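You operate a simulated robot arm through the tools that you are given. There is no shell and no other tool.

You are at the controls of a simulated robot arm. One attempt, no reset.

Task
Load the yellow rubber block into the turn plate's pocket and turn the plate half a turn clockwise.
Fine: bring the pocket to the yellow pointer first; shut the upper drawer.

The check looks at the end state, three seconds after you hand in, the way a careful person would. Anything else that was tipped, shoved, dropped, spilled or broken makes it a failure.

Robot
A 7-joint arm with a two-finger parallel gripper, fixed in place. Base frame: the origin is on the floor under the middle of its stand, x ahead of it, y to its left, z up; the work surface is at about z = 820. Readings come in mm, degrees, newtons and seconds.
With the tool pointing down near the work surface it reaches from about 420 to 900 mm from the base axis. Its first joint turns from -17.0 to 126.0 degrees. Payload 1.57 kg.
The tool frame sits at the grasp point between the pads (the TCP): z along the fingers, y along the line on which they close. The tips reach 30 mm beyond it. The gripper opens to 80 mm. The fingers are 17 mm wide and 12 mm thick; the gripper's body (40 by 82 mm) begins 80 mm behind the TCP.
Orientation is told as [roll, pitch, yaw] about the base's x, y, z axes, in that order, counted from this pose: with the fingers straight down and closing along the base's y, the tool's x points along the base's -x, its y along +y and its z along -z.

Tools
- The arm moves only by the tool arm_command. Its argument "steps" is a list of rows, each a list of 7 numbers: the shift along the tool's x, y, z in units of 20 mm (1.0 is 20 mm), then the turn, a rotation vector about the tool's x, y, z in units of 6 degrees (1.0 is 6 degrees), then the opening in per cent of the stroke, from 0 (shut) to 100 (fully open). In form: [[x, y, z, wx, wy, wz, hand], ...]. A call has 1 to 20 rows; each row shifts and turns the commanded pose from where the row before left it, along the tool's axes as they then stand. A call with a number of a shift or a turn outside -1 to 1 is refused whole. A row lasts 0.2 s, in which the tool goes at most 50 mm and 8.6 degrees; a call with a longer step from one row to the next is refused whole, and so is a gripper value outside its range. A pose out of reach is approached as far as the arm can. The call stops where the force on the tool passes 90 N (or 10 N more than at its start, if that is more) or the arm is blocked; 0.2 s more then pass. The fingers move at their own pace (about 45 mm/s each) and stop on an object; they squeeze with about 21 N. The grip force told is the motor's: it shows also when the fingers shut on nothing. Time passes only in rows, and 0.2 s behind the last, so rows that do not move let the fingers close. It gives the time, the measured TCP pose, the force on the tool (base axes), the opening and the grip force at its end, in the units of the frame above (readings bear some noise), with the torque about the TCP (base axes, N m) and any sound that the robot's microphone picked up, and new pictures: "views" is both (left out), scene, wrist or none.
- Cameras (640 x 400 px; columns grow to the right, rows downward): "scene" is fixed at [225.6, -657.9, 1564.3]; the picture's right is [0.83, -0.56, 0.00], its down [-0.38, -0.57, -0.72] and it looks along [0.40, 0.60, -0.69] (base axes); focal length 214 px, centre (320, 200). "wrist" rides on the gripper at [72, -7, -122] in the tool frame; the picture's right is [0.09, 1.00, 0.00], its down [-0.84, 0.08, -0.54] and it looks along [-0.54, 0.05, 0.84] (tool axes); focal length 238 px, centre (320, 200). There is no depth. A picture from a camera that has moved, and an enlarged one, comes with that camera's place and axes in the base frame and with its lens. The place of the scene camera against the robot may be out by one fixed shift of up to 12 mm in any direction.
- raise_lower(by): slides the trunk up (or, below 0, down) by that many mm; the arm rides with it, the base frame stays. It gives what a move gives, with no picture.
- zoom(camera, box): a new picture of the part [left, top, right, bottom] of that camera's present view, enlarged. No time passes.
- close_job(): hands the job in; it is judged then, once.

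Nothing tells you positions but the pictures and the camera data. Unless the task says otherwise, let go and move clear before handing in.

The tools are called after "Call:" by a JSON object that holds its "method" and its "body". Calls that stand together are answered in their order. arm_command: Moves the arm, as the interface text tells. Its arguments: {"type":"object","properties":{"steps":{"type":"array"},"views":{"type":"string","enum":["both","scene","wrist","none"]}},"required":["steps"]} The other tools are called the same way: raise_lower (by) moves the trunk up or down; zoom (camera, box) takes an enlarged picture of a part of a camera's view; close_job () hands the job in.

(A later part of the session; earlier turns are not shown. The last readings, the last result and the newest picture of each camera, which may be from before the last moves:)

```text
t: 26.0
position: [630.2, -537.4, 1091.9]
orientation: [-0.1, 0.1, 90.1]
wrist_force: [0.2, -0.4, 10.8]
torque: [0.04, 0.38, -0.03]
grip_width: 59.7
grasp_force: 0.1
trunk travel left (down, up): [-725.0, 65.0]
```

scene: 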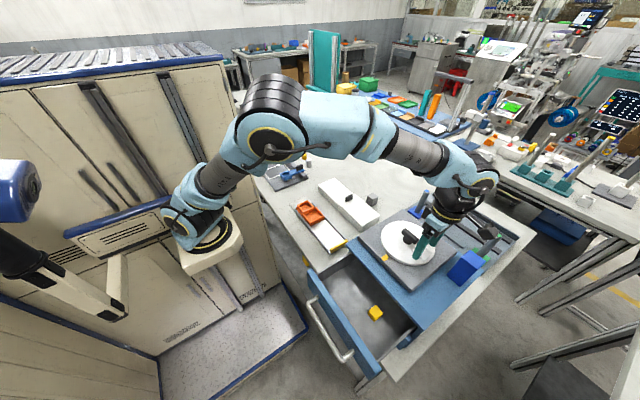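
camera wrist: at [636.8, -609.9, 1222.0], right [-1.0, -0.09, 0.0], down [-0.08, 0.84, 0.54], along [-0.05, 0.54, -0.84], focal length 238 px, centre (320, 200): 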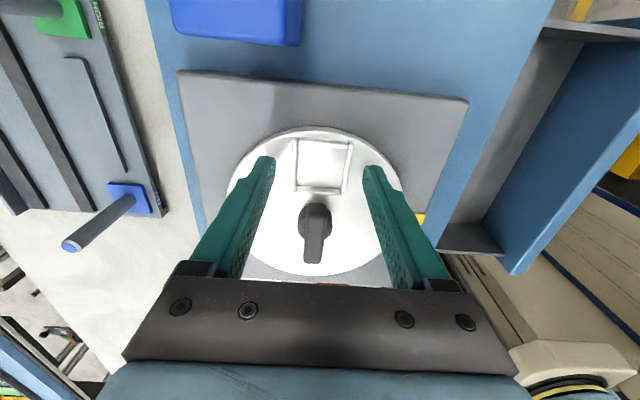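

The plate surface is felt at tip z ≈ 1062. I'll lift 1.5 mm and close gently on the rim's outer walls.

Call:
{"method": "arm_command", "body": {"steps": [[0, 0, -0.08, 0, 0, 0, 75], [0, 0, 0, 0, 0, 0, 65], [0, 0, 0, 0, 0, 0, 55], [0, 0, 0, 0, 0, 0, 48], [0, 0, 0, 0, 0, 0, 44], [0, 0, 0, 0, 0, 0, 40], [0, 0, 0, 0, 0, 0, 40]]}}

Call:
{"method": "zoom", "body": {"camera": "wrist", "box": [220, 60, 420, 240]}}

Call:
{"method": "zoom", "body": {"camera": "scene", "box": [390, 220, 440, 270]}}

```text
t: 27.6
position: [630.0, -537.7, 1092.7]
orientation: [0.1, 0.0, 90.2]
wrist_force: [-2.3, 0.8, -3.4]
torque: [-0.07, -0.12, 0.12]
grip_width: 41.7
grasp_force: 45.2
trunk travel left (down, up): [-725.0, 65.0]
camera wrist: at [637.0, -609.7, 1213.9], right [-1.0, -0.09, 0.0], down [-0.08, 0.84, 0.54], along [-0.05, 0.54, -0.84], focal length 238 px, centre (320, 200)
```

scene: 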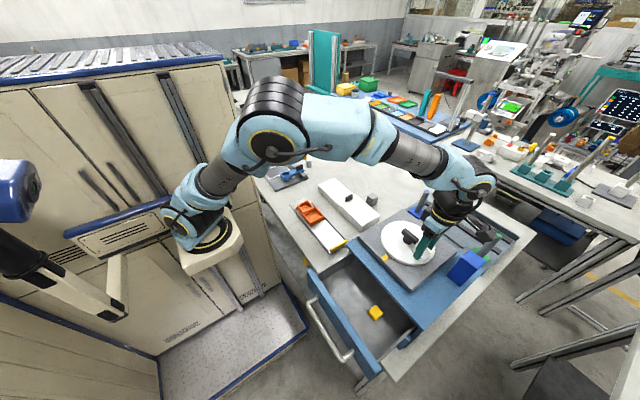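
wrist: 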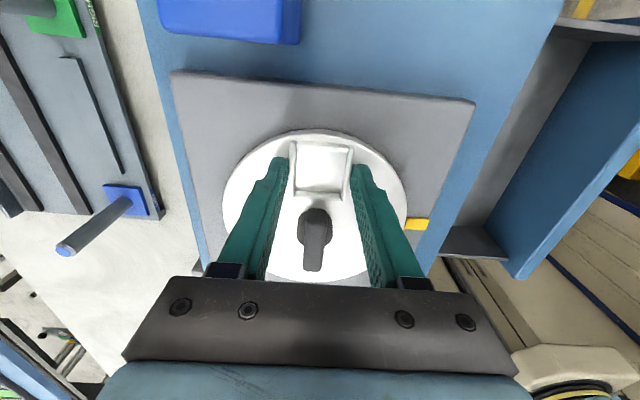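

```text
2.22 times, centred on (320, 150) of wrist
camera zoom: at [637.0, -609.7, 1213.9], right [-1.0, -0.09, 0.0], down [-0.08, 0.84, 0.54], along [-0.05, 0.54, -0.84], focal length 530 px, centre (320, 311)
```

zoom: 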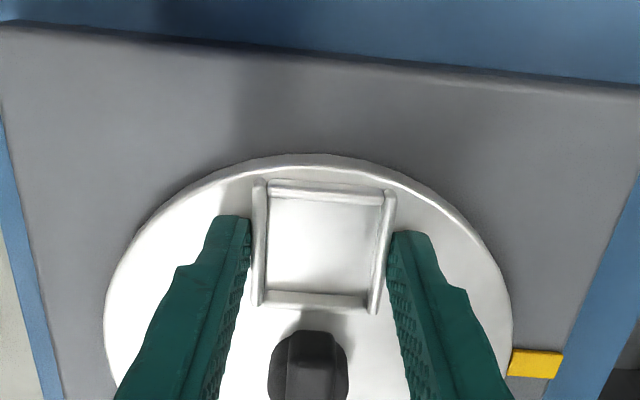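

```text
8.00 times, centred on (415, 245) of scene
camera zoom: at [225.6, -657.9, 1564.3], right [0.83, -0.56, 0.0], down [-0.38, -0.57, -0.72], along [0.4, 0.6, -0.69], focal length 1716 px, centre (-440, -160)
```

zoom: 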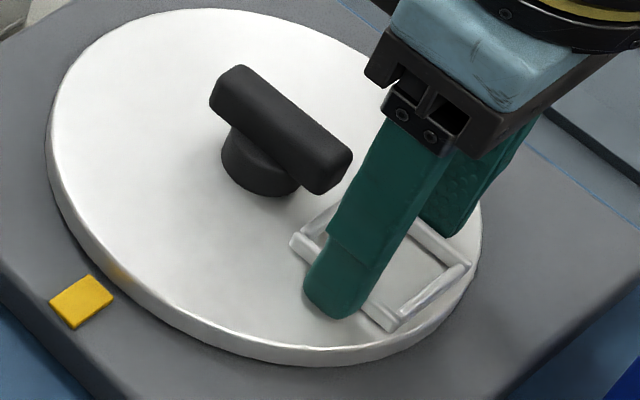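

The rim is held (41.7 mm). Now I'll orbit clockwise about the plate axis with small steps and watch the force.

Call:
{"method": "arm_command", "body": {"steps": [[-0.003, 0.122, 0, 0, 0, 0.5, 40], [-0.003, 0.122, 0, 0, 0, 0.5, 40]]}}

Call:
{"method": "zoom", "body": {"camera": "scene", "box": [390, 220, 440, 270]}}

```text
t: 28.2
position: [629.2, -534.9, 1091.8]
orientation: [-0.2, 0.0, 84.4]
wrist_force: [14.1, 0.8, -7.9]
torque: [-0.34, -0.15, 1.74]
grip_width: 43.5
grasp_force: 45.0
trunk travel left (down, up): [-725.0, 65.0]
camera wrist: at [627.9, -608.6, 1214.1], right [-1.0, 0.01, 0.0], down [0.0, 0.84, 0.54], along [0.01, 0.54, -0.84], focal length 238 px, centre (320, 200)
```

scene: 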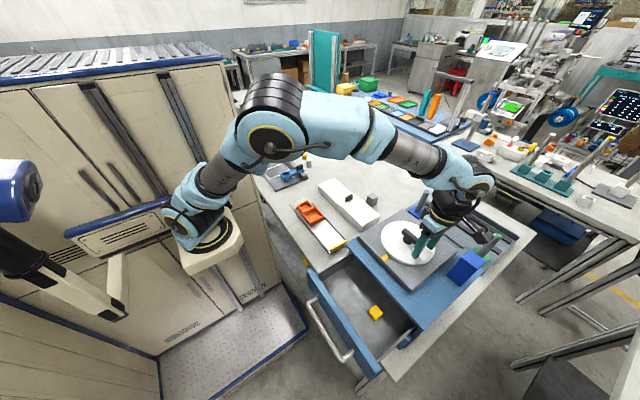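
wrist: 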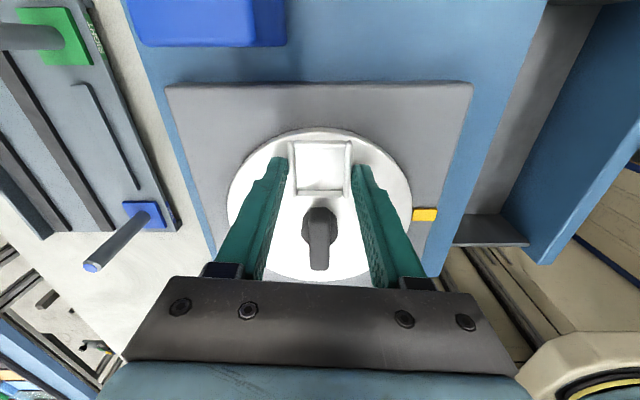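

```text
8.00 times, centred on (415, 245) of scene
camera zoom: at [225.6, -657.9, 1564.3], right [0.83, -0.56, 0.0], down [-0.38, -0.57, -0.72], along [0.4, 0.6, -0.69], focal length 1716 px, centre (-440, -160)
```

zoom: 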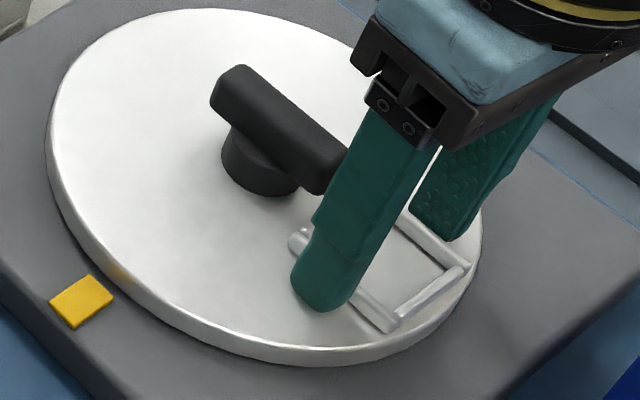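

Even ~2.3 N·m about the axis did not move the plate clockwise, so it seems blocked this way rather than just stiff. I'll go back to neutral and gently test whether it moves the other way.

Call:
{"method": "arm_command", "body": {"steps": [[-0.003, -0.122, 0, 0, 0, -0.5, 40], [-0.003, -0.122, 0, 0, 0, -0.5, 40], [0, 0, 0, 0, 0, 0, 40]], "views": "none"}}

Call:
{"method": "arm_command", "body": {"steps": [[-0.003, -0.122, 0, 0, 0, -0.5, 40], [-0.003, -0.122, 0, 0, 0, -0.5, 40]]}}

Call:
{"method": "zoom", "body": {"camera": "scene", "box": [390, 220, 440, 270]}}

```text
t: 29.0
position: [629.9, -537.8, 1093.4]
orientation: [0.2, 0.0, 90.1]
wrist_force: [4.0, 0.8, -2.4]
torque: [0.51, -0.02, -0.14]
grip_width: 41.7
grasp_force: 44.4
trunk travel left (down, up): [-725.0, 65.0]
```

```text
t: 29.6
position: [634.8, -536.5, 1092.8]
orientation: [0.1, 0.0, 96.2]
wrist_force: [-0.6, 4.2, -5.6]
torque: [-0.19, 0.07, -0.06]
grip_width: 41.7
grasp_force: 44.5
trunk travel left (down, up): [-725.0, 65.0]
camera wrist: at [649.7, -608.6, 1214.2], right [-0.98, -0.2, 0.0], down [-0.17, 0.82, 0.54], along [-0.11, 0.53, -0.84], focal length 238 px, centre (320, 200)
```

scene: 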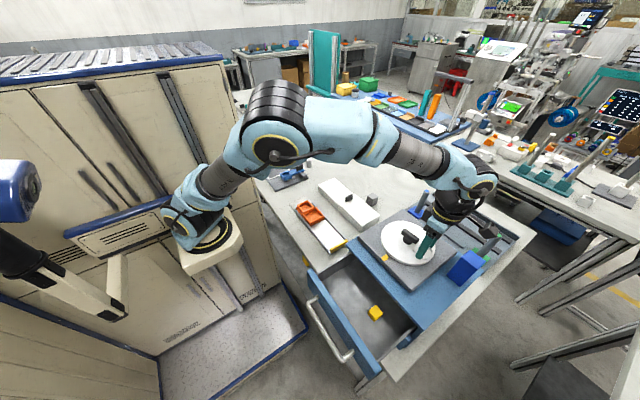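
wrist: 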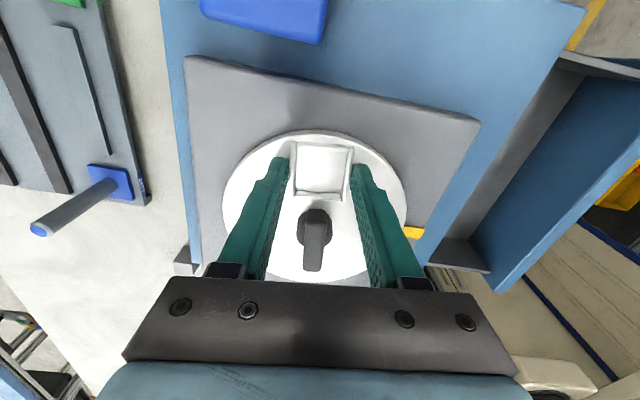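

```text
8.00 times, centred on (415, 245) of scene
camera zoom: at [225.6, -657.9, 1564.3], right [0.83, -0.56, 0.0], down [-0.38, -0.57, -0.72], along [0.4, 0.6, -0.69], focal length 1716 px, centre (-440, -160)
```

zoom: 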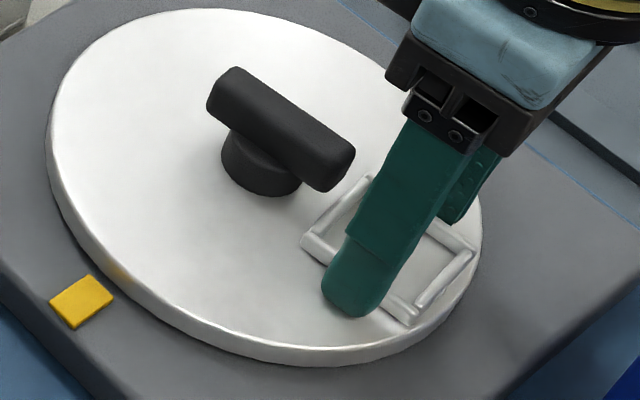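

Turning counter-clockwise works freely, so the plate was sitting at its clockwise end stop. The pocket must therefore go counter-clockwise about 264° to the pointer, and the clockwise half turn is available after that. I'll release, rise, go back over the handle and turn the wrist round for a long counter-clockwise stroke.

Call:
{"method": "arm_command", "body": {"steps": [[0, 0, 0, 0, 0, 0, 60], [0, 0, 0, 0, 0, 0, 70], [0, 0, -0.8, 0, 0, 0, 70], [0, 0, -0.8, 0, 0, 0, 70], [0, 0, -0.8, 0, 0, 0, 70], [-0.8, -0.007, 0, 0, 0, 0, 70], [-0.8, -0.007, 0, 0, 0, 0, 70], [-0.67, -0.006, 0, 0, 0, 0, 70], [0, 0, 0, 0, 0, 1, 70], [0, 0, 0, 0, 0, 1, 70], [0, 0, 0, 0, 0, 1, 70], [0, 0, 0, 0, 0, 1, 70], [0, 0, 0, 0, 0, 1, 70], [0, 0, 0, 0, 0, 1, 70], [0, 0, 0, 0, 0, 1, 70], [0, 0, 0, 0, 0, 1, 70], [0, 0, 0, 0, 0, 1, 70], [0, 0, 0, 0, 0, 1, 70]]}}

Call:
{"method": "arm_command", "body": {"steps": [[0, 0, 0, 0, 0, 1, 70], [0, 0, 0, 0, 0, 1, 70], [0, 0, 0, 0, 0, 1, 70], [0, 0, 0, 0, 0, 1, 70], [0, 0, 0, 0, 0, 1, 70], [0, 0, 0, 0, 0, 1, 70], [0, 0, 0, 0, 0, 1, 70], [0, 0, 0, 0, 0, 1, 70], [0, 0, 0, 0, 0, 1, 70], [0, 0, 0, 0, 0, 1, 70], [0, 0, 0, 0, 0, 0, 70]]}}

```text
t: 33.4
position: [631.3, -491.1, 1140.7]
orientation: [0.0, 0.0, 36.1]
wrist_force: [0.8, 0.1, 0.0]
torque: [0.03, 0.0, -0.02]
grip_width: 55.8
grasp_force: 0.0
trunk travel left (down, up): [-725.0, 65.0]
camera wrist: at [576.5, -539.9, 1262.1], right [-0.66, 0.75, 0.0], down [0.63, 0.55, 0.54], along [0.41, 0.36, -0.84], focal length 238 px, centre (320, 200)
```

scene: 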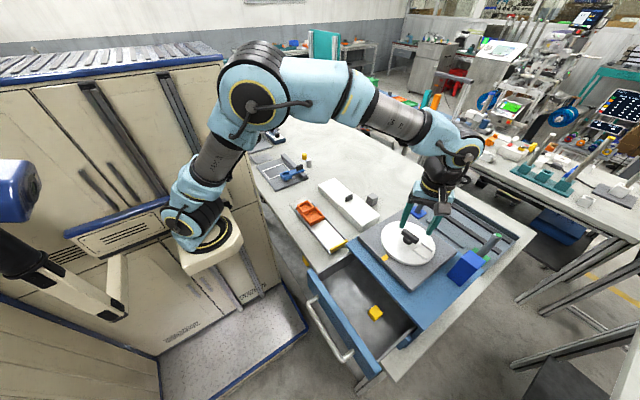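
wrist: 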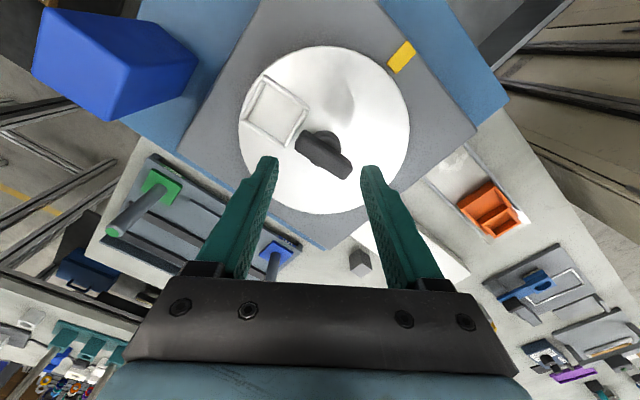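

```text
t: 35.8
position: [631.0, -492.1, 1141.8]
orientation: [0.0, 0.0, -23.9]
wrist_force: [-0.6, -0.3, -0.7]
torque: [-0.01, -0.03, -0.02]
grip_width: 55.9
grasp_force: 0.0
trunk travel left (down, up): [-725.0, 65.0]
camera wrist: at [562.0, -469.4, 1262.5], right [0.32, 0.95, 0.0], down [0.8, -0.27, 0.54], along [0.51, -0.17, -0.84], focal length 238 px, centre (320, 200)
```

scene: 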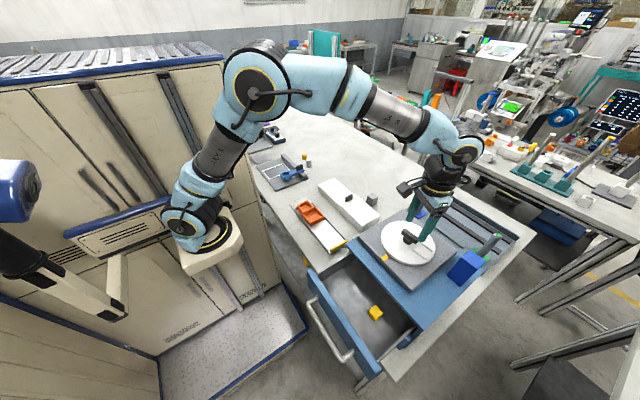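
wrist: 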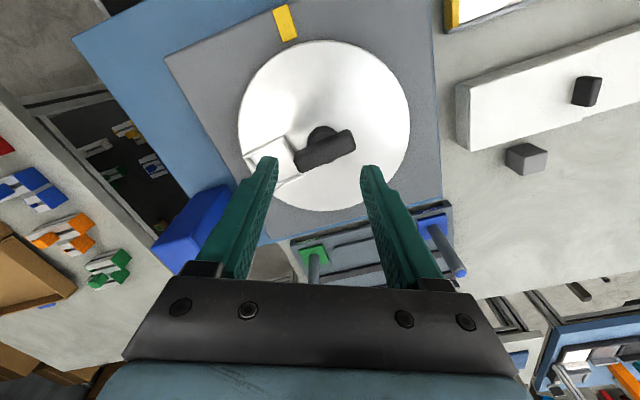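

The wrist turns freely past zero. I'll continue to about yaw −84 so the long counter-clockwise stroke can start there.

Call:
{"method": "arm_command", "body": {"steps": [[0, 0, 0, 0, 0, 1, 70], [0, 0, 0, 0, 0, 1, 70], [0, 0, 0, 0, 0, 1, 70], [0, 0, 0, 0, 0, 1, 70], [0, 0, 0, 0, 0, 1, 70], [0, 0, 0, 0, 0, 1, 70], [0, 0, 0, 0, 0, 1, 70], [0, 0, 0, 0, 0, 1, 70], [0, 0, 0, 0, 0, 1, 70], [0, 0, 0, 0, 0, 1, 70], [0, 0, 0, 0, 0, 0, 70]]}}

Call:
{"method": "zoom", "body": {"camera": "wrist", "box": [220, 30, 420, 230]}}

```text
t: 38.2
position: [632.5, -492.2, 1141.9]
orientation: [0.0, 0.0, -83.9]
wrist_force: [-1.1, 0.0, 0.2]
torque: [0.0, 0.05, 0.0]
grip_width: 56.0
grasp_force: 0.1
trunk travel left (down, up): [-725.0, 65.0]
camera wrist: at [616.3, -421.9, 1262.7], right [0.98, 0.2, 0.0], down [0.17, -0.82, 0.54], along [0.11, -0.53, -0.84], focal length 238 px, centre (320, 200)
```

scene: 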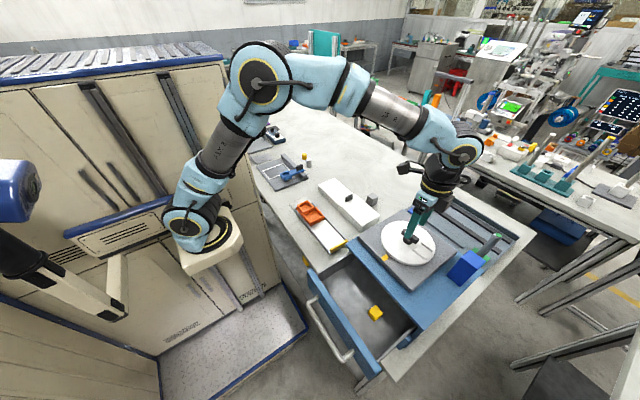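
wrist: 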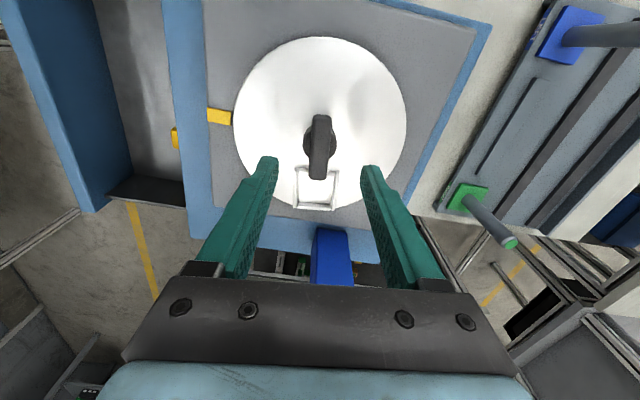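

```text
2.00 times, centred on (320, 130) of wrist
camera zoom: at [616.3, -421.9, 1262.7], right [0.98, 0.2, 0.0], down [0.17, -0.82, 0.54], along [0.11, -0.53, -0.84], focal length 477 px, centre (320, 340)
```

zoom: 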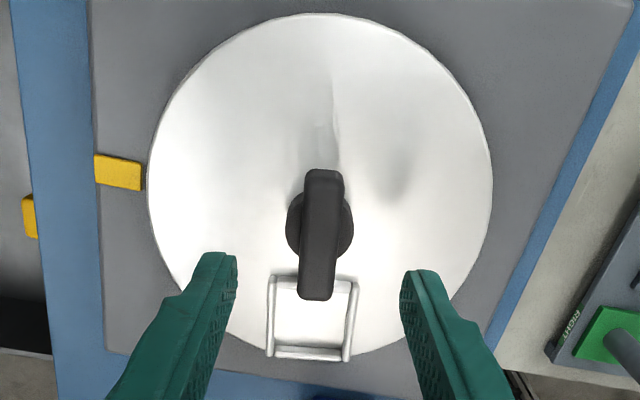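

The handle is again between the fingers. Comparing opposite views puts the axis at about (630, −488), so I'll shift slightly, descend to the bar and grip it.

Call:
{"method": "arm_command", "body": {"steps": [[0.15, -0.05, 0, 0, 0, 0, 60], [0, 0, 0.8, 0, 0, 0, 60], [0, 0, 0.85, 0, 0, 0, 60], [0, 0, 0, 0, 0, 0, 40], [0, 0, 0, 0, 0, 0, 25], [0, 0, 0, 0, 0, 0, 10], [0, 0, 0, 0, 0, 0, 0], [0, 0, 0, 0, 0, 0, 0], [0, 0, 0, 0, 0, 0, 0]]}}

Call:
{"method": "zoom", "body": {"camera": "wrist", "box": [240, 100, 400, 230]}}

```text
t: 40.2
position: [630.1, -488.4, 1108.5]
orientation: [0.0, 0.0, -83.9]
wrist_force: [4.9, -0.1, -2.3]
torque: [-0.45, -0.15, 0.01]
grip_width: 14.9
grasp_force: 30.8
trunk travel left (down, up): [-725.0, 65.0]
camera wrist: at [615.2, -418.8, 1229.1], right [0.98, 0.2, 0.0], down [0.17, -0.82, 0.54], along [0.11, -0.53, -0.84], focal length 238 px, centre (320, 200)
```

scene: 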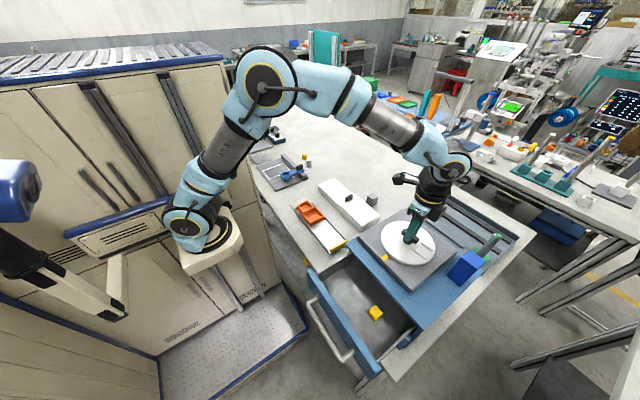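
wrist: 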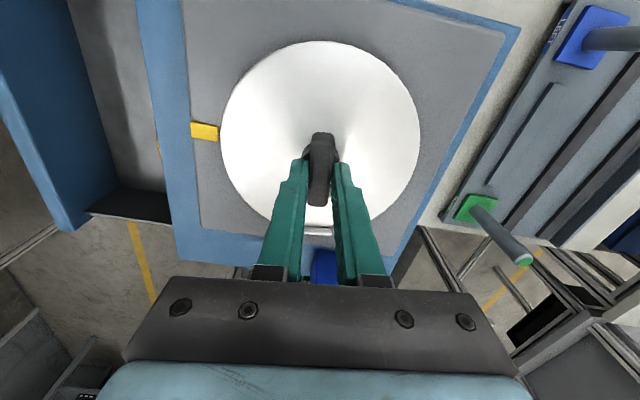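

```text
3.08 times, centred on (320, 165) of wrist
camera zoom: at [615.2, -418.8, 1229.1], right [0.98, 0.2, 0.0], down [0.17, -0.82, 0.54], along [0.11, -0.53, -0.84], focal length 733 px, centre (320, 308)
```

zoom: 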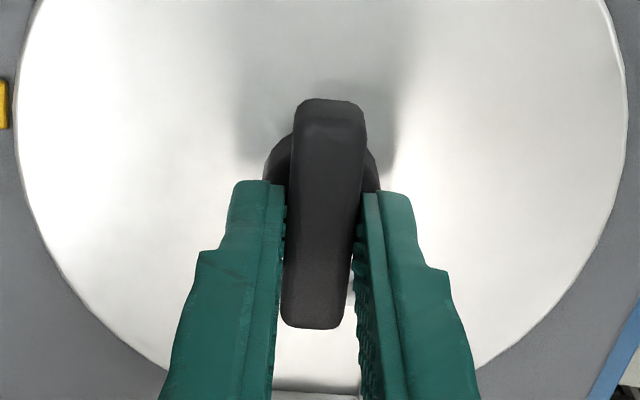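

The bar is gripped (14.9 mm) and well centred. I'll turn counter-clockwise, starting with a short sweep to confirm the plate follows.

Call:
{"method": "arm_command", "body": {"steps": [[0.03, 0.03, 0, 0, 0, -0.5, 0], [0, 0, 0, 0, 0, -0.7, 0], [0, 0, 0, 0, 0, -0.7, 0], [0, 0, 0, 0, 0, -0.7, 0], [0, 0, 0, 0, 0, -0.7, 0], [0, 0, 0, 0, 0, -0.7, 0]]}}

Call:
{"method": "zoom", "body": {"camera": "scene", "box": [360, 200, 460, 280]}}

```text
t: 41.6
position: [630.2, -488.3, 1106.4]
orientation: [-0.1, 0.0, -59.7]
wrist_force: [1.4, -4.3, -1.5]
torque: [-0.29, -0.16, -0.03]
grip_width: 14.7
grasp_force: 30.9
trunk travel left (down, up): [-725.0, 65.0]
camera wrist: at [588.1, -430.6, 1229.1], right [0.81, 0.58, 0.0], down [0.49, -0.68, 0.54], along [0.31, -0.44, -0.84], focal length 238 px, centre (320, 200)
```

scene: 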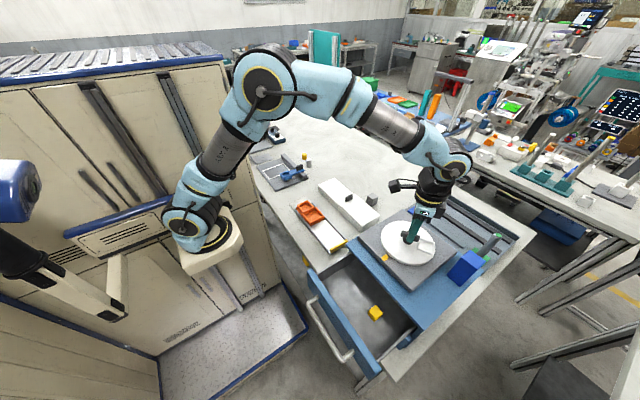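
wrist: 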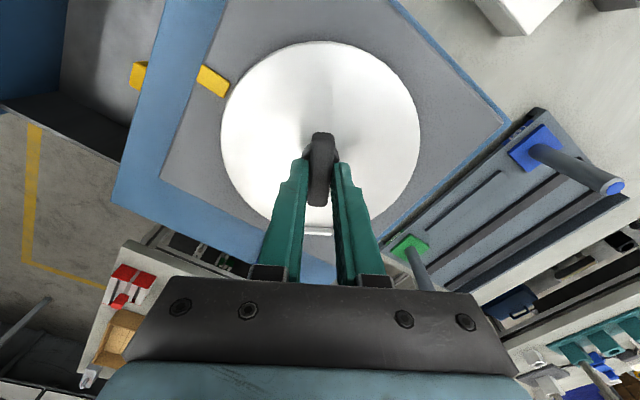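

```text
5.00 times, centred on (410, 240) of scene
camera zoom: at [225.6, -657.9, 1564.3], right [0.83, -0.56, 0.0], down [-0.38, -0.57, -0.72], along [0.4, 0.6, -0.69], focal length 1072 px, centre (-130, 0)
```

zoom: 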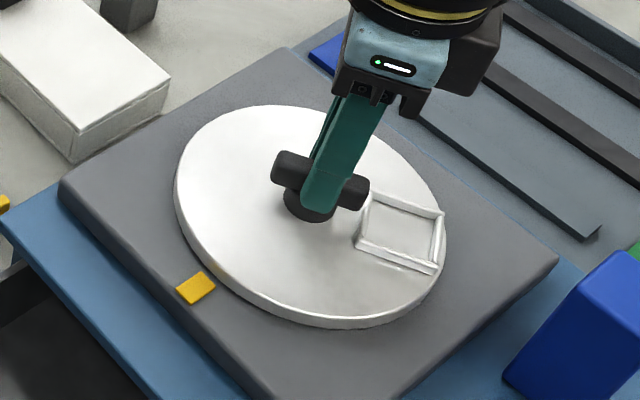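

The plate turns freely with the handle. I'll continue the counter-clockwise stroke.

Call:
{"method": "arm_command", "body": {"steps": [[0, 0, 0, 0, 0, -0.8, 0], [0, 0, 0, 0, 0, -0.8, 0], [0, 0, 0, 0, 0, -0.8, 0], [0, 0, 0, 0, 0, -0.8, 0], [0, 0, 0, 0, 0, -0.8, 0], [0, 0, 0, 0, 0, -0.8, 0], [0, 0, 0, 0, 0, -0.8, 0], [0, 0, 0, 0, 0, -0.8, 0], [0, 0, 0, 0, 0, -0.8, 0], [0, 0, 0, 0, 0, -0.8, 0], [0, 0, 0, 0, 0, -0.8, 0], [0, 0, 0, 0, 0, -0.8, 0], [0, 0, 0, 0, 0, -0.8, 0], [0, 0, 0, 0, 0, -0.8, 0], [0, 0, 0, 0, 0, -0.8, 0]], "views": "scene"}}

Call:
{"method": "zoom", "body": {"camera": "scene", "box": [360, 200, 460, 280]}}

```text
t: 44.8
position: [630.6, -488.0, 1107.7]
orientation: [0.0, 0.0, 12.2]
wrist_force: [7.8, 1.6, 0.1]
torque: [0.03, -0.52, -0.01]
grip_width: 14.6
grasp_force: 31.0
trunk travel left (down, up): [-725.0, 65.0]
```

scene: 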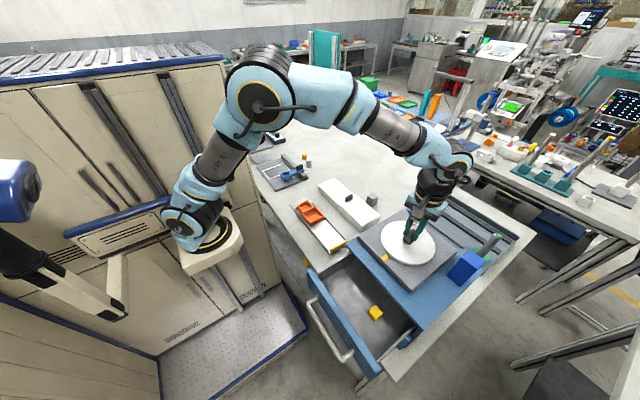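

```text
5.00 times, centred on (410, 240) of scene
camera zoom: at [225.6, -657.9, 1564.3], right [0.83, -0.56, 0.0], down [-0.38, -0.57, -0.72], along [0.4, 0.6, -0.69], focal length 1072 px, centre (-130, 0)
```

zoom: 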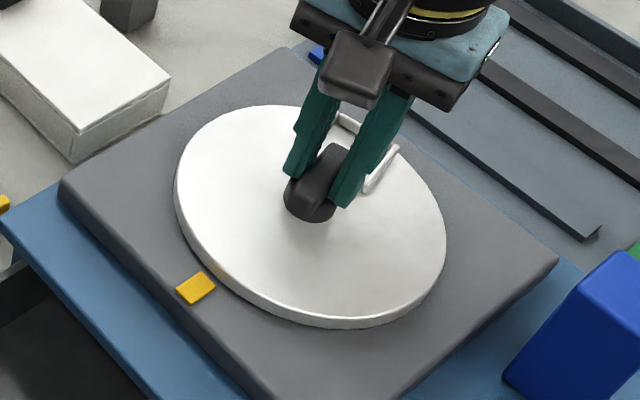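

The pocket is at the far side now and everything follows smoothly. I'll continue counter-clockwise to about yaw 96.

Call:
{"method": "arm_command", "body": {"steps": [[0, 0, 0, 0, 0, -0.8, 0], [0, 0, 0, 0, 0, -0.8, 0], [0, 0, 0, 0, 0, -0.8, 0], [0, 0, 0, 0, 0, -0.8, 0], [0, 0, 0, 0, 0, -0.8, 0], [0, 0, 0, 0, 0, -0.8, 0], [0, 0, 0, 0, 0, -0.8, 0], [0, 0, 0, 0, 0, -0.8, 0], [0, 0, 0, 0, 0, -0.8, 0], [0, 0, 0, 0, 0, -0.8, 0], [0, 0, 0, 0, 0, -0.8, 0], [0, 0, 0, 0, 0, -0.8, 0], [0, 0, 0, 0, 0, -0.8, 0], [0, 0, 0, 0, 0, -0.8, 0], [0, 0, 0, 0, 0, -0.8, 0], [0, 0, 0, 0, 0, -0.8, 0], [0, 0, 0, 0, 0, -0.8, 0]]}}

Call:
{"method": "zoom", "body": {"camera": "scene", "box": [360, 200, 460, 280]}}

```text
t: 48.4
position: [630.1, -487.9, 1106.2]
orientation: [0.1, -0.1, 93.9]
wrist_force: [-3.5, 20.3, -5.3]
torque: [0.34, -0.05, -0.06]
grip_width: 14.7
grasp_force: 30.8
trunk travel left (down, up): [-725.0, 65.0]
camera wrist: at [641.1, -559.2, 1229.1], right [-0.99, -0.16, 0.0], down [-0.13, 0.83, 0.54], along [-0.09, 0.54, -0.84], focal length 238 px, centre (320, 200)
```

scene: 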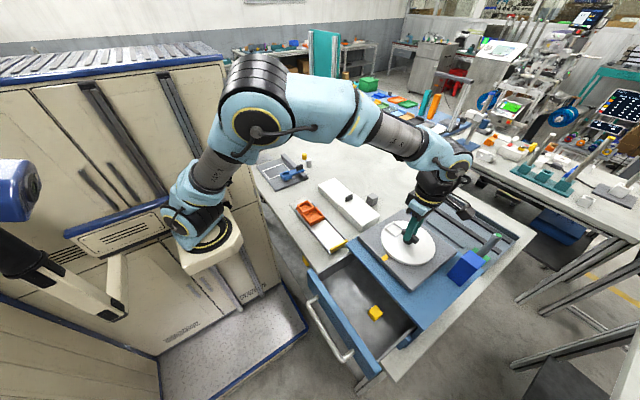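
wrist: 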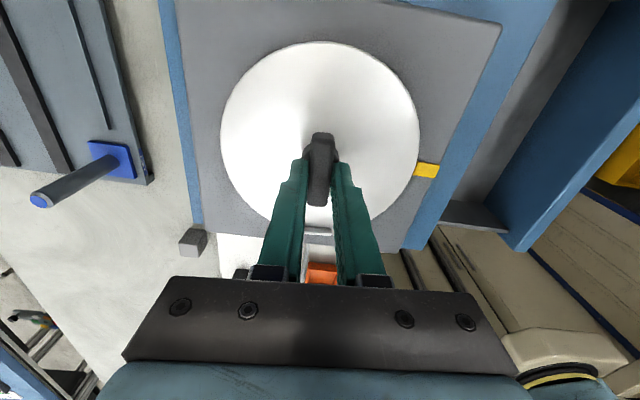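

```text
5.00 times, centred on (410, 240) of scene
camera zoom: at [225.6, -657.9, 1564.3], right [0.83, -0.56, 0.0], down [-0.38, -0.57, -0.72], along [0.4, 0.6, -0.69], focal length 1072 px, centre (-130, 0)
```

zoom: 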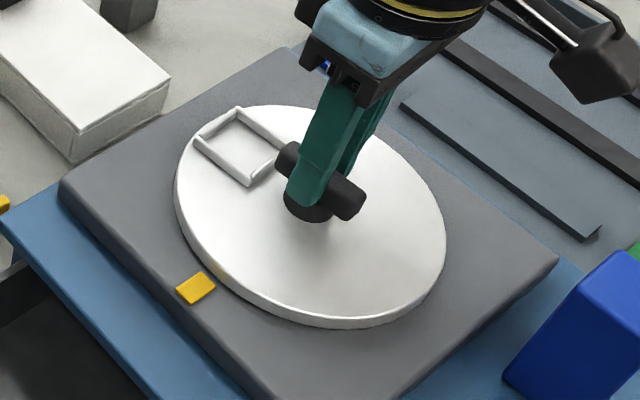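

The pocket is at the +y side now, about 86° from the pointer. I'll release, rise, swing the wrist back by 180° and take the bar again.

Call:
{"method": "arm_command", "body": {"steps": [[0, 0, 0, 0, 0, 0, 40], [0, 0, 0, 0, 0, 0, 60], [0, 0, -0.8, 0, 0, 0, 60], [0, 0, -0.8, 0, 0, 0, 60], [0, 0, 0, 0, 0, 1, 60], [0, 0, 0, 0, 0, 1, 60], [0, 0, 0, 0, 0, 1, 60], [0, 0, 0, 0, 0, 1, 60], [0, 0, 0, 0, 0, 1, 60], [0, 0, 0, 0, 0, 1, 60], [0, 0, 0, 0, 0, 1, 60], [0, 0, 0, 0, 0, 1, 60], [0, 0, 0, 0, 0, 1, 60], [0, 0, 0, 0, 0, 1, 60], [0, 0, 0, 0, 0, 1, 60], [0, 0, 0, 0, 0, 1, 60], [0, 0, 0, 0, 0, 1, 60], [0, 0, 0, 0, 0, 1, 60]], "views": "none"}}

Call:
{"method": "arm_command", "body": {"steps": [[0, 0, 0, 0, 0, 1, 60], [0, 0, 0, 0, 0, 1, 60], [0, 0, 0, 0, 0, 1, 60], [0, 0, 0, 0, 0, 1, 60], [0, 0, 0, 0, 0, 1, 60], [0, 0, 0, 0, 0, 1, 60], [0, 0, 0, 0, 0, 1, 60], [0, 0, 0, 0, 0, 1, 60], [0, 0, 0, 0, 0, 1, 60], [0, 0, 0, 0, 0, 1, 60], [0, 0, 0, 0, 0, 1, 60], [0, 0, 0, 0, 0, 1, 60], [0, 0, 0, 0, 0, 1, 60], [0, 0, 0, 0, 0, 1, 60], [0, 0, 0, 0, 0, 1, 60], [0, 0, 0, 0, 0, 1, 60], [0, 0, 0, 0, 0, 0, 60]]}}

Call:
{"method": "zoom", "body": {"camera": "wrist", "box": [220, 30, 420, 230]}}

```text
t: 52.2
position: [629.7, -488.0, 1139.8]
orientation: [0.0, 0.0, 9.6]
wrist_force: [-0.1, -0.7, -0.4]
torque: [0.02, -0.03, 0.02]
grip_width: 48.2
grasp_force: 0.0
trunk travel left (down, up): [-725.0, 65.0]
```

```text
t: 55.8
position: [630.0, -487.7, 1140.3]
orientation: [0.1, 0.0, -86.3]
wrist_force: [-1.4, 1.0, 0.0]
torque: [-0.02, -0.01, -0.01]
grip_width: 48.1
grasp_force: 0.1
trunk travel left (down, up): [-725.0, 65.0]
camera wrist: at [618.4, -417.4, 1261.6], right [0.99, 0.16, 0.0], down [0.13, -0.83, 0.54], along [0.08, -0.54, -0.84], focal length 238 px, centre (320, 200)
```

scene: 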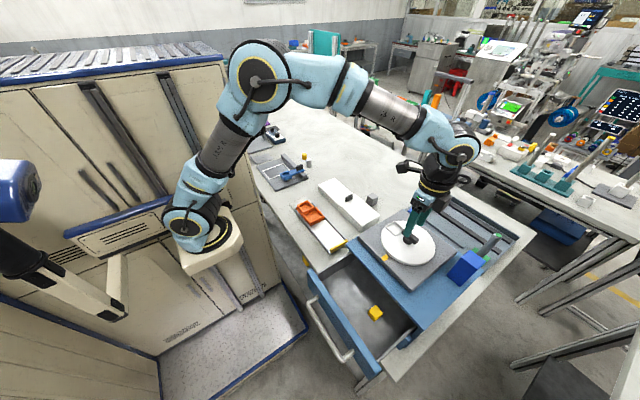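
wrist: 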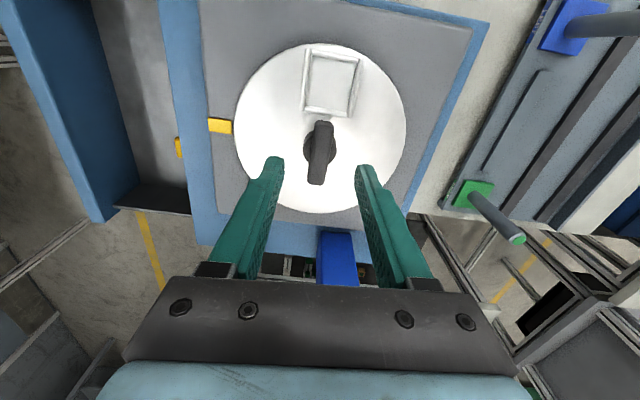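

```text
2.00 times, centred on (320, 130) of wrist
camera zoom: at [618.4, -417.4, 1261.6], right [0.99, 0.16, 0.0], down [0.13, -0.83, 0.54], along [0.08, -0.54, -0.84], focal length 477 px, centre (320, 340)
```

zoom: 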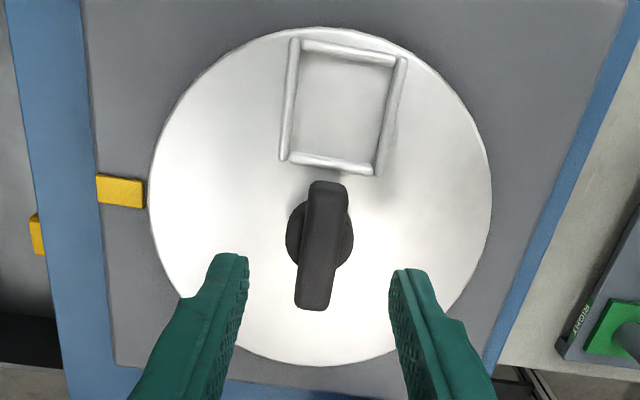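

The bar appears about 5° off the fingers, so I'll trim the yaw, descend and grip again.

Call:
{"method": "arm_command", "body": {"steps": [[0, 0, 0, 0, 0, 0.8, 60], [0, 0, 0.8, 0, 0, 0, 60], [0, 0, 0.8, 0, 0, 0, 60], [0, 0, 0, 0, 0, 0, 40], [0, 0, 0, 0, 0, 0, 25], [0, 0, 0, 0, 0, 0, 10], [0, 0, 0, 0, 0, 0, 0], [0, 0, 0, 0, 0, 0, 0], [0, 0, 0, 0, 0, 0, 0]]}}

Call:
{"method": "zoom", "body": {"camera": "wrist", "box": [240, 100, 400, 230]}}

```text
t: 57.8
position: [630.0, -489.7, 1106.7]
orientation: [0.0, 0.0, -91.2]
wrist_force: [-5.9, 1.0, -3.0]
torque: [0.06, 0.09, 0.04]
grip_width: 15.0
grasp_force: 30.6
trunk travel left (down, up): [-725.0, 65.0]
camera wrist: at [624.3, -417.3, 1229.0], right [1.0, 0.07, 0.0], down [0.06, -0.84, 0.54], along [0.04, -0.54, -0.84], focal length 238 px, centre (320, 200)
```

scene: 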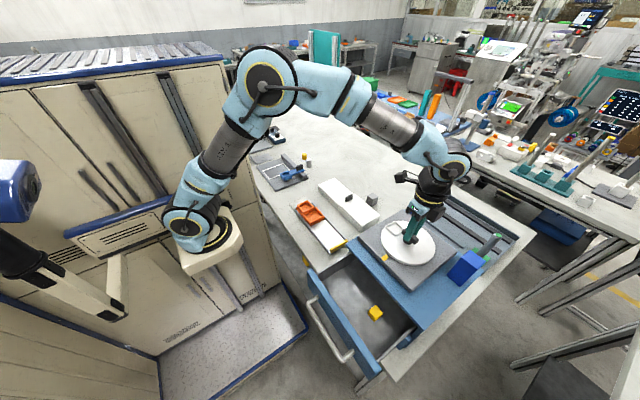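
wrist: 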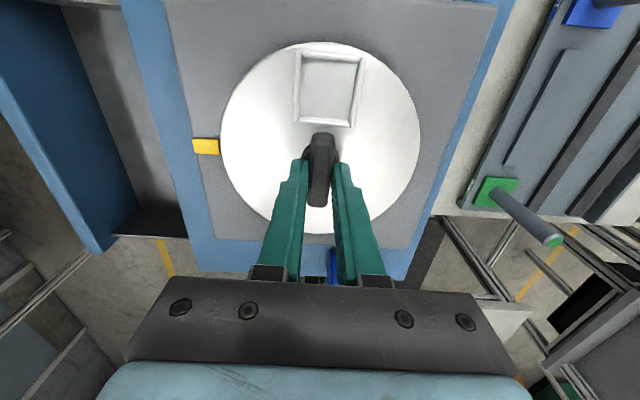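

```text
3.08 times, centred on (320, 165) of wrist
camera zoom: at [624.3, -417.3, 1229.0], right [1.0, 0.07, 0.0], down [0.06, -0.84, 0.54], along [0.04, -0.54, -0.84], focal length 733 px, centre (320, 308)
```

zoom: 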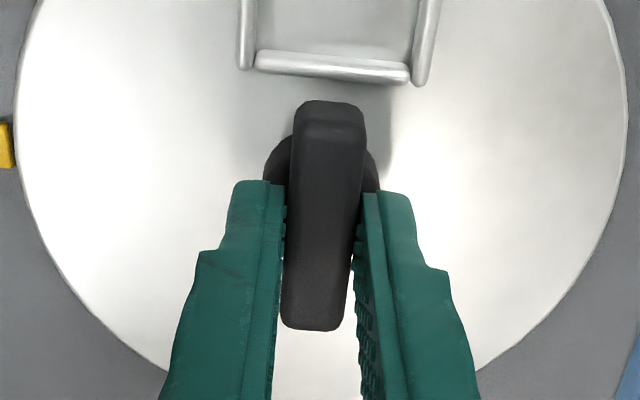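

Gripped at yaw −91. I'll turn 91° counter-clockwise to bring the pocket to the pointer.

Call:
{"method": "arm_command", "body": {"steps": [[0, 0, 0, 0, 0, -0.8, 0], [0, 0, 0, 0, 0, -0.8, 0], [0, 0, 0, 0, 0, -0.8, 0], [0, 0, 0, 0, 0, -0.8, 0], [0, 0, 0, 0, 0, -0.8, 0], [0, 0, 0, 0, 0, -0.8, 0], [0, 0, 0, 0, 0, -0.8, 0], [0, 0, 0, 0, 0, -0.8, 0], [0, 0, 0, 0, 0, -0.8, 0], [0, 0, 0, 0, 0, -0.8, 0], [0, 0, 0, 0, 0, -0.8, 0], [0, 0, 0, 0, 0, -0.8, 0], [0, 0, 0, 0, 0, -0.8, 0], [0, 0, 0, 0, 0, -0.8, 0], [0, 0, 0, 0, 0, -0.8, 0], [0, 0, 0, 0, 0, -0.8, 0], [0, 0, 0, 0, 0, -0.8, 0], [0, 0, 0, 0, 0, -0.8, 0], [0, 0, 0, 0, 0, -0.8, 0], [0, 0, 0, 0, 0, 0, 0]]}}

Call:
{"method": "zoom", "body": {"camera": "wrist", "box": [220, 30, 420, 230]}}

Call:
{"method": "zoom", "body": {"camera": "scene", "box": [360, 200, 460, 280]}}

```text
t: 62.0
position: [629.8, -488.6, 1107.5]
orientation: [-0.1, 0.0, 0.2]
wrist_force: [-0.5, 2.5, -8.9]
torque: [-0.05, 0.39, -0.34]
grip_width: 14.7
grasp_force: 30.9
trunk travel left (down, up): [-725.0, 65.0]
camera wrist: at [558.3, -495.6, 1229.0], right [-0.1, 1.0, 0.0], down [0.84, 0.08, 0.54], along [0.54, 0.05, -0.84], focal length 238 px, centre (320, 200)
```

scene: 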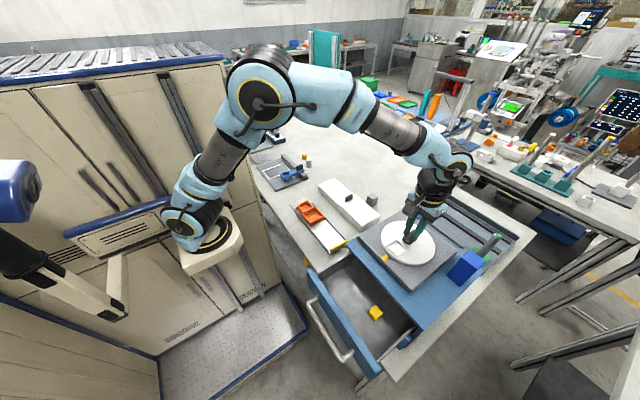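
wrist: 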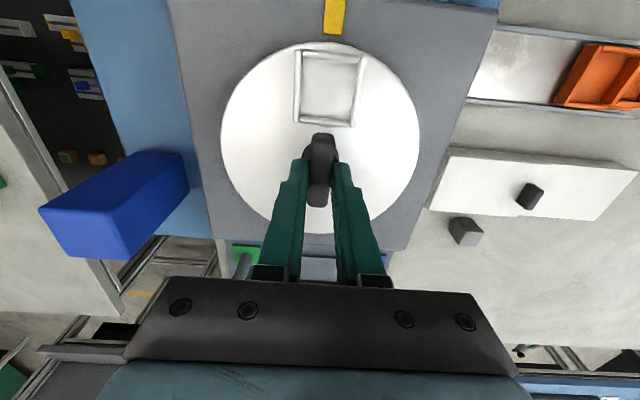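

```text
2.00 times, centred on (320, 130) of wrist
camera zoom: at [558.3, -495.6, 1229.0], right [-0.1, 1.0, 0.0], down [0.84, 0.08, 0.54], along [0.54, 0.05, -0.84], focal length 477 px, centre (320, 340)
```

zoom: 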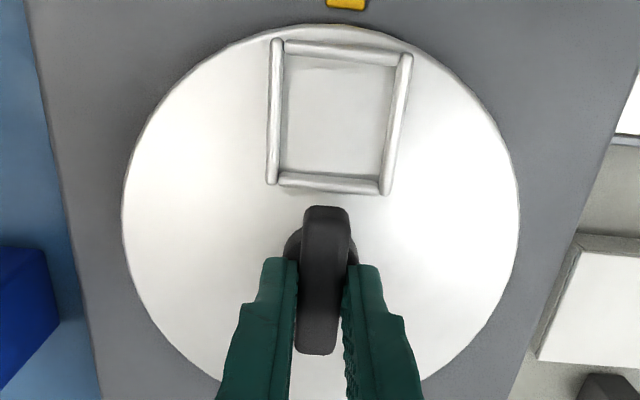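

```text
5.00 times, centred on (410, 240) of scene
camera zoom: at [225.6, -657.9, 1564.3], right [0.83, -0.56, 0.0], down [-0.38, -0.57, -0.72], along [0.4, 0.6, -0.69], focal length 1072 px, centre (-130, 0)
```

zoom: 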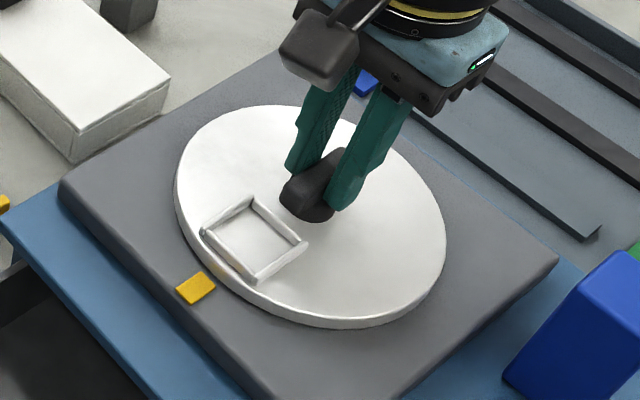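

The pocket is now essentially at the yellow pointer, perhaps 2° short. I'll nudge it slightly more and read the torque to see whether a stop is there.

Call:
{"method": "arm_command", "body": {"steps": [[0, 0, 0, 0, 0, -0.3, 0], [0, 0, 0, 0, 0, 0, 0]], "views": "wrist"}}

Call:
{"method": "zoom", "body": {"camera": "wrist", "box": [220, 0, 420, 200]}}

```text
t: 62.6
position: [630.7, -488.4, 1106.6]
orientation: [0.1, 0.0, 2.0]
wrist_force: [0.4, 3.0, -7.6]
torque: [0.01, -0.21, -0.63]
grip_width: 15.3
grasp_force: 31.0
trunk travel left (down, up): [-725.0, 65.0]
camera wrist: at [558.6, -497.8, 1229.1], right [-0.13, 0.99, 0.0], down [0.83, 0.11, 0.54], along [0.54, 0.07, -0.84], focal length 238 px, centre (320, 200)
```

wrist: 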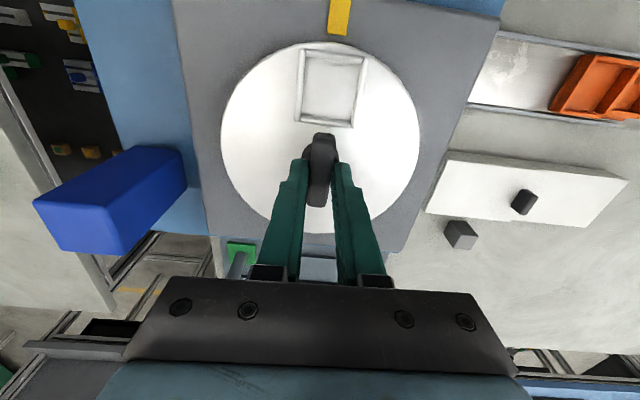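

```text
2.00 times, centred on (320, 100) of wrist
camera zoom: at [558.6, -497.8, 1229.1], right [-0.13, 0.99, 0.0], down [0.83, 0.11, 0.54], along [0.54, 0.07, -0.84], focal length 477 px, centre (320, 400)
```

zoom: 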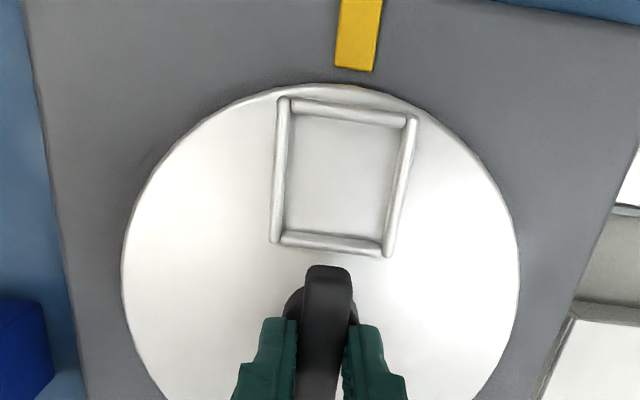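

Torque climbs there, so that is the other stop, with the pocket aligned to the pointer. I'll relax the twist, release the handle, rise, and move over the block in the drawer.

Call:
{"method": "arm_command", "body": {"steps": [[0, 0, 0, 0, 0, 0.35, 0], [0, 0, 0, 0, 0, 0, 30], [0, 0, 0, 0, 0, 0, 60], [0, 0, -0.5, 0, 0, 0, 60], [0, 0, -1, 0, 0, 0, 60], [0, 0, -1, 0, 0, 0, 60], [0, 0, -1, 0, 0, 0, 60], [0, 0, -1, 0, 0, 0, 60], [0.96, -0.41, 0, 0, 0, 0, 60], [0.96, -0.41, 0, 0, 0, 0, 60], [0.96, -0.41, 0, 0, 0, 0, 60], [0.96, -0.41, 0, 0, 0, 0, 60], [0.96, -0.41, 0, 0, 0, 0, 60], [0.96, -0.41, 0, 0, 0, 0, 60], [0.96, -0.41, 0, 0, 0, 0, 60], [0.96, -0.41, 0, 0, 0, 0, 60], [0.96, -0.41, 0, 0, 0, 0, 60], [0, 0, 0, 0, 0, 0, 60]]}}

Call:
{"method": "zoom", "body": {"camera": "scene", "box": [360, 200, 460, 280]}}

Call:
{"method": "zoom", "body": {"camera": "wrist", "box": [220, 60, 420, 260]}}

```text
t: 66.4
position: [457.4, -563.2, 1198.4]
orientation: [0.0, 0.0, -0.2]
wrist_force: [-0.8, -0.3, 0.0]
torque: [-0.01, -0.02, -0.03]
grip_width: 47.9
grasp_force: 0.1
trunk travel left (down, up): [-725.0, 65.0]
camera wrist: at [384.5, -569.6, 1319.3], right [-0.09, 1.0, 0.0], down [0.84, 0.08, 0.54], along [0.54, 0.05, -0.84], focal length 238 px, centre (320, 200)
```

scene: 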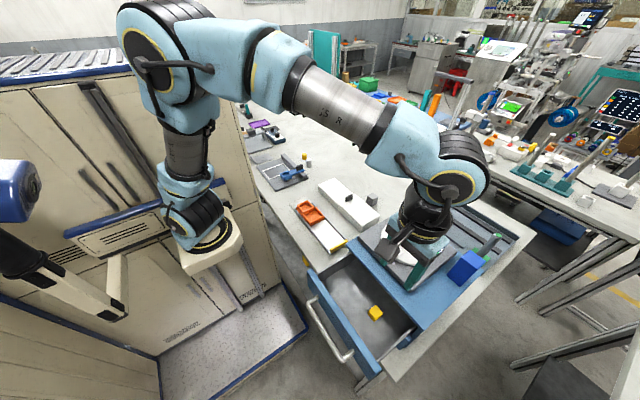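
wrist: 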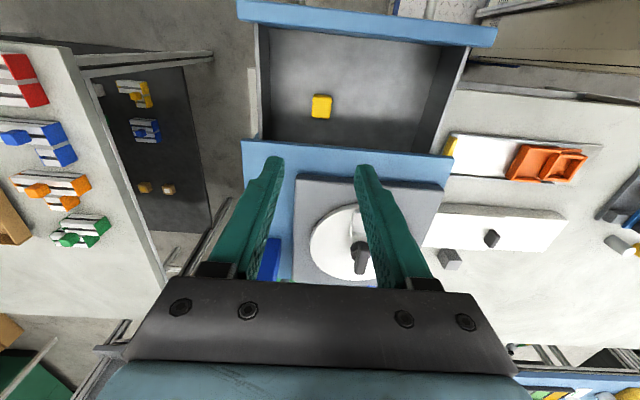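

```text
5.00 times, centred on (410, 240) of scene
camera zoom: at [225.6, -657.9, 1564.3], right [0.83, -0.56, 0.0], down [-0.38, -0.57, -0.72], along [0.4, 0.6, -0.69], focal length 1072 px, centre (-130, 0)
```

zoom: 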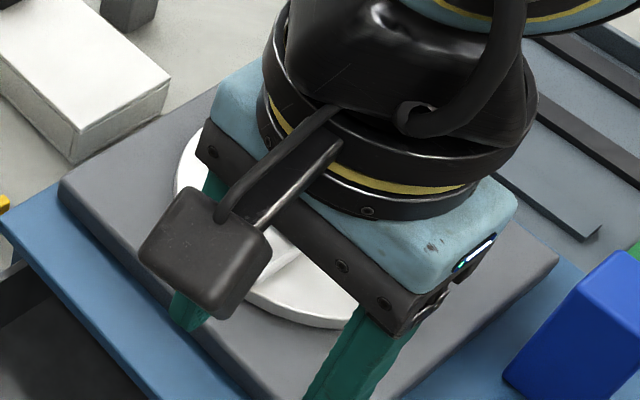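

```text
2.00 times, centred on (320, 160) of wrist
camera zoom: at [384.5, -569.6, 1319.3], right [-0.09, 1.0, 0.0], down [0.84, 0.08, 0.54], along [0.54, 0.05, -0.84], focal length 477 px, centre (320, 280)
```

zoom: 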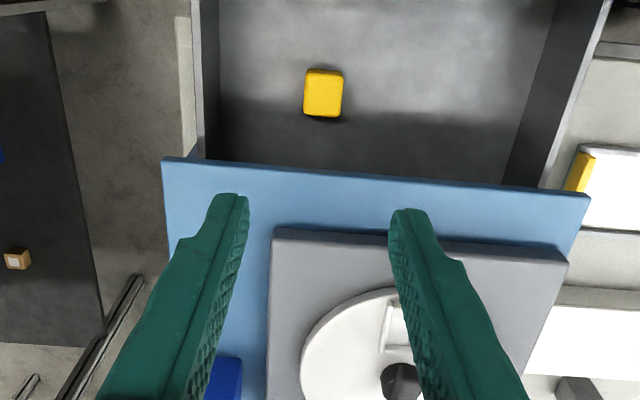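

The block is at about (457, −561) on the drawer floor, edges nearly aligned with the gripper. I'll descend in stages over it.

Call:
{"method": "arm_command", "body": {"steps": [[0, 0.1, 1, 0, 0, 0, 60], [0, 0, 1, 0, 0, 0, 60], [0, 0, 1, 0, 0, 0, 60], [0, 0, 1, 0, 0, 0, 60], [0, 0, 1, 0, 0, 0, 60], [0, 0, 1, 0, 0, 0, 60], [0, 0, 1, 0, 0, 0, 60], [0, 0, 0, 0, 0, 0, 60]]}}

Call:
{"method": "zoom", "body": {"camera": "wrist", "box": [220, 60, 420, 260]}}

```text
t: 68.2
position: [458.6, -559.7, 1057.1]
orientation: [0.1, 0.0, -0.2]
wrist_force: [-0.2, 0.4, -0.4]
torque: [0.0, -0.05, 0.0]
grip_width: 48.1
grasp_force: 0.1
trunk travel left (down, up): [-725.0, 65.0]
camera wrist: at [385.4, -567.0, 1178.9], right [-0.09, 1.0, 0.0], down [0.84, 0.07, 0.54], along [0.54, 0.05, -0.84], focal length 238 px, centre (320, 200)
```

scene: 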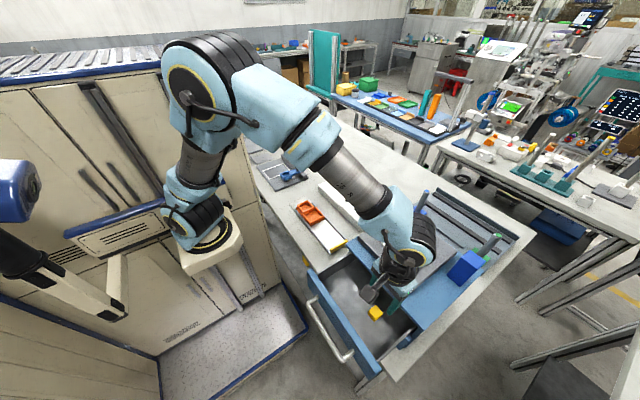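
wrist: 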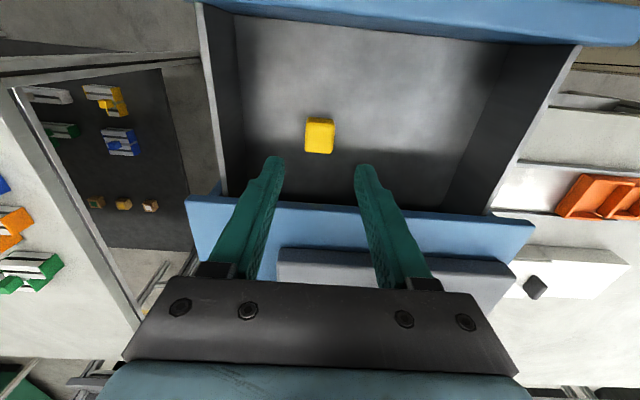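

```text
2.00 times, centred on (320, 160) of wrist
camera zoom: at [385.4, -567.0, 1178.9], right [-0.09, 1.0, 0.0], down [0.84, 0.07, 0.54], along [0.54, 0.05, -0.84], focal length 477 px, centre (320, 280)
```

zoom: 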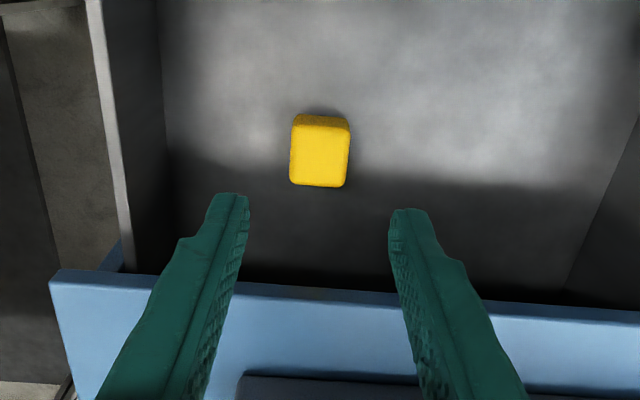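

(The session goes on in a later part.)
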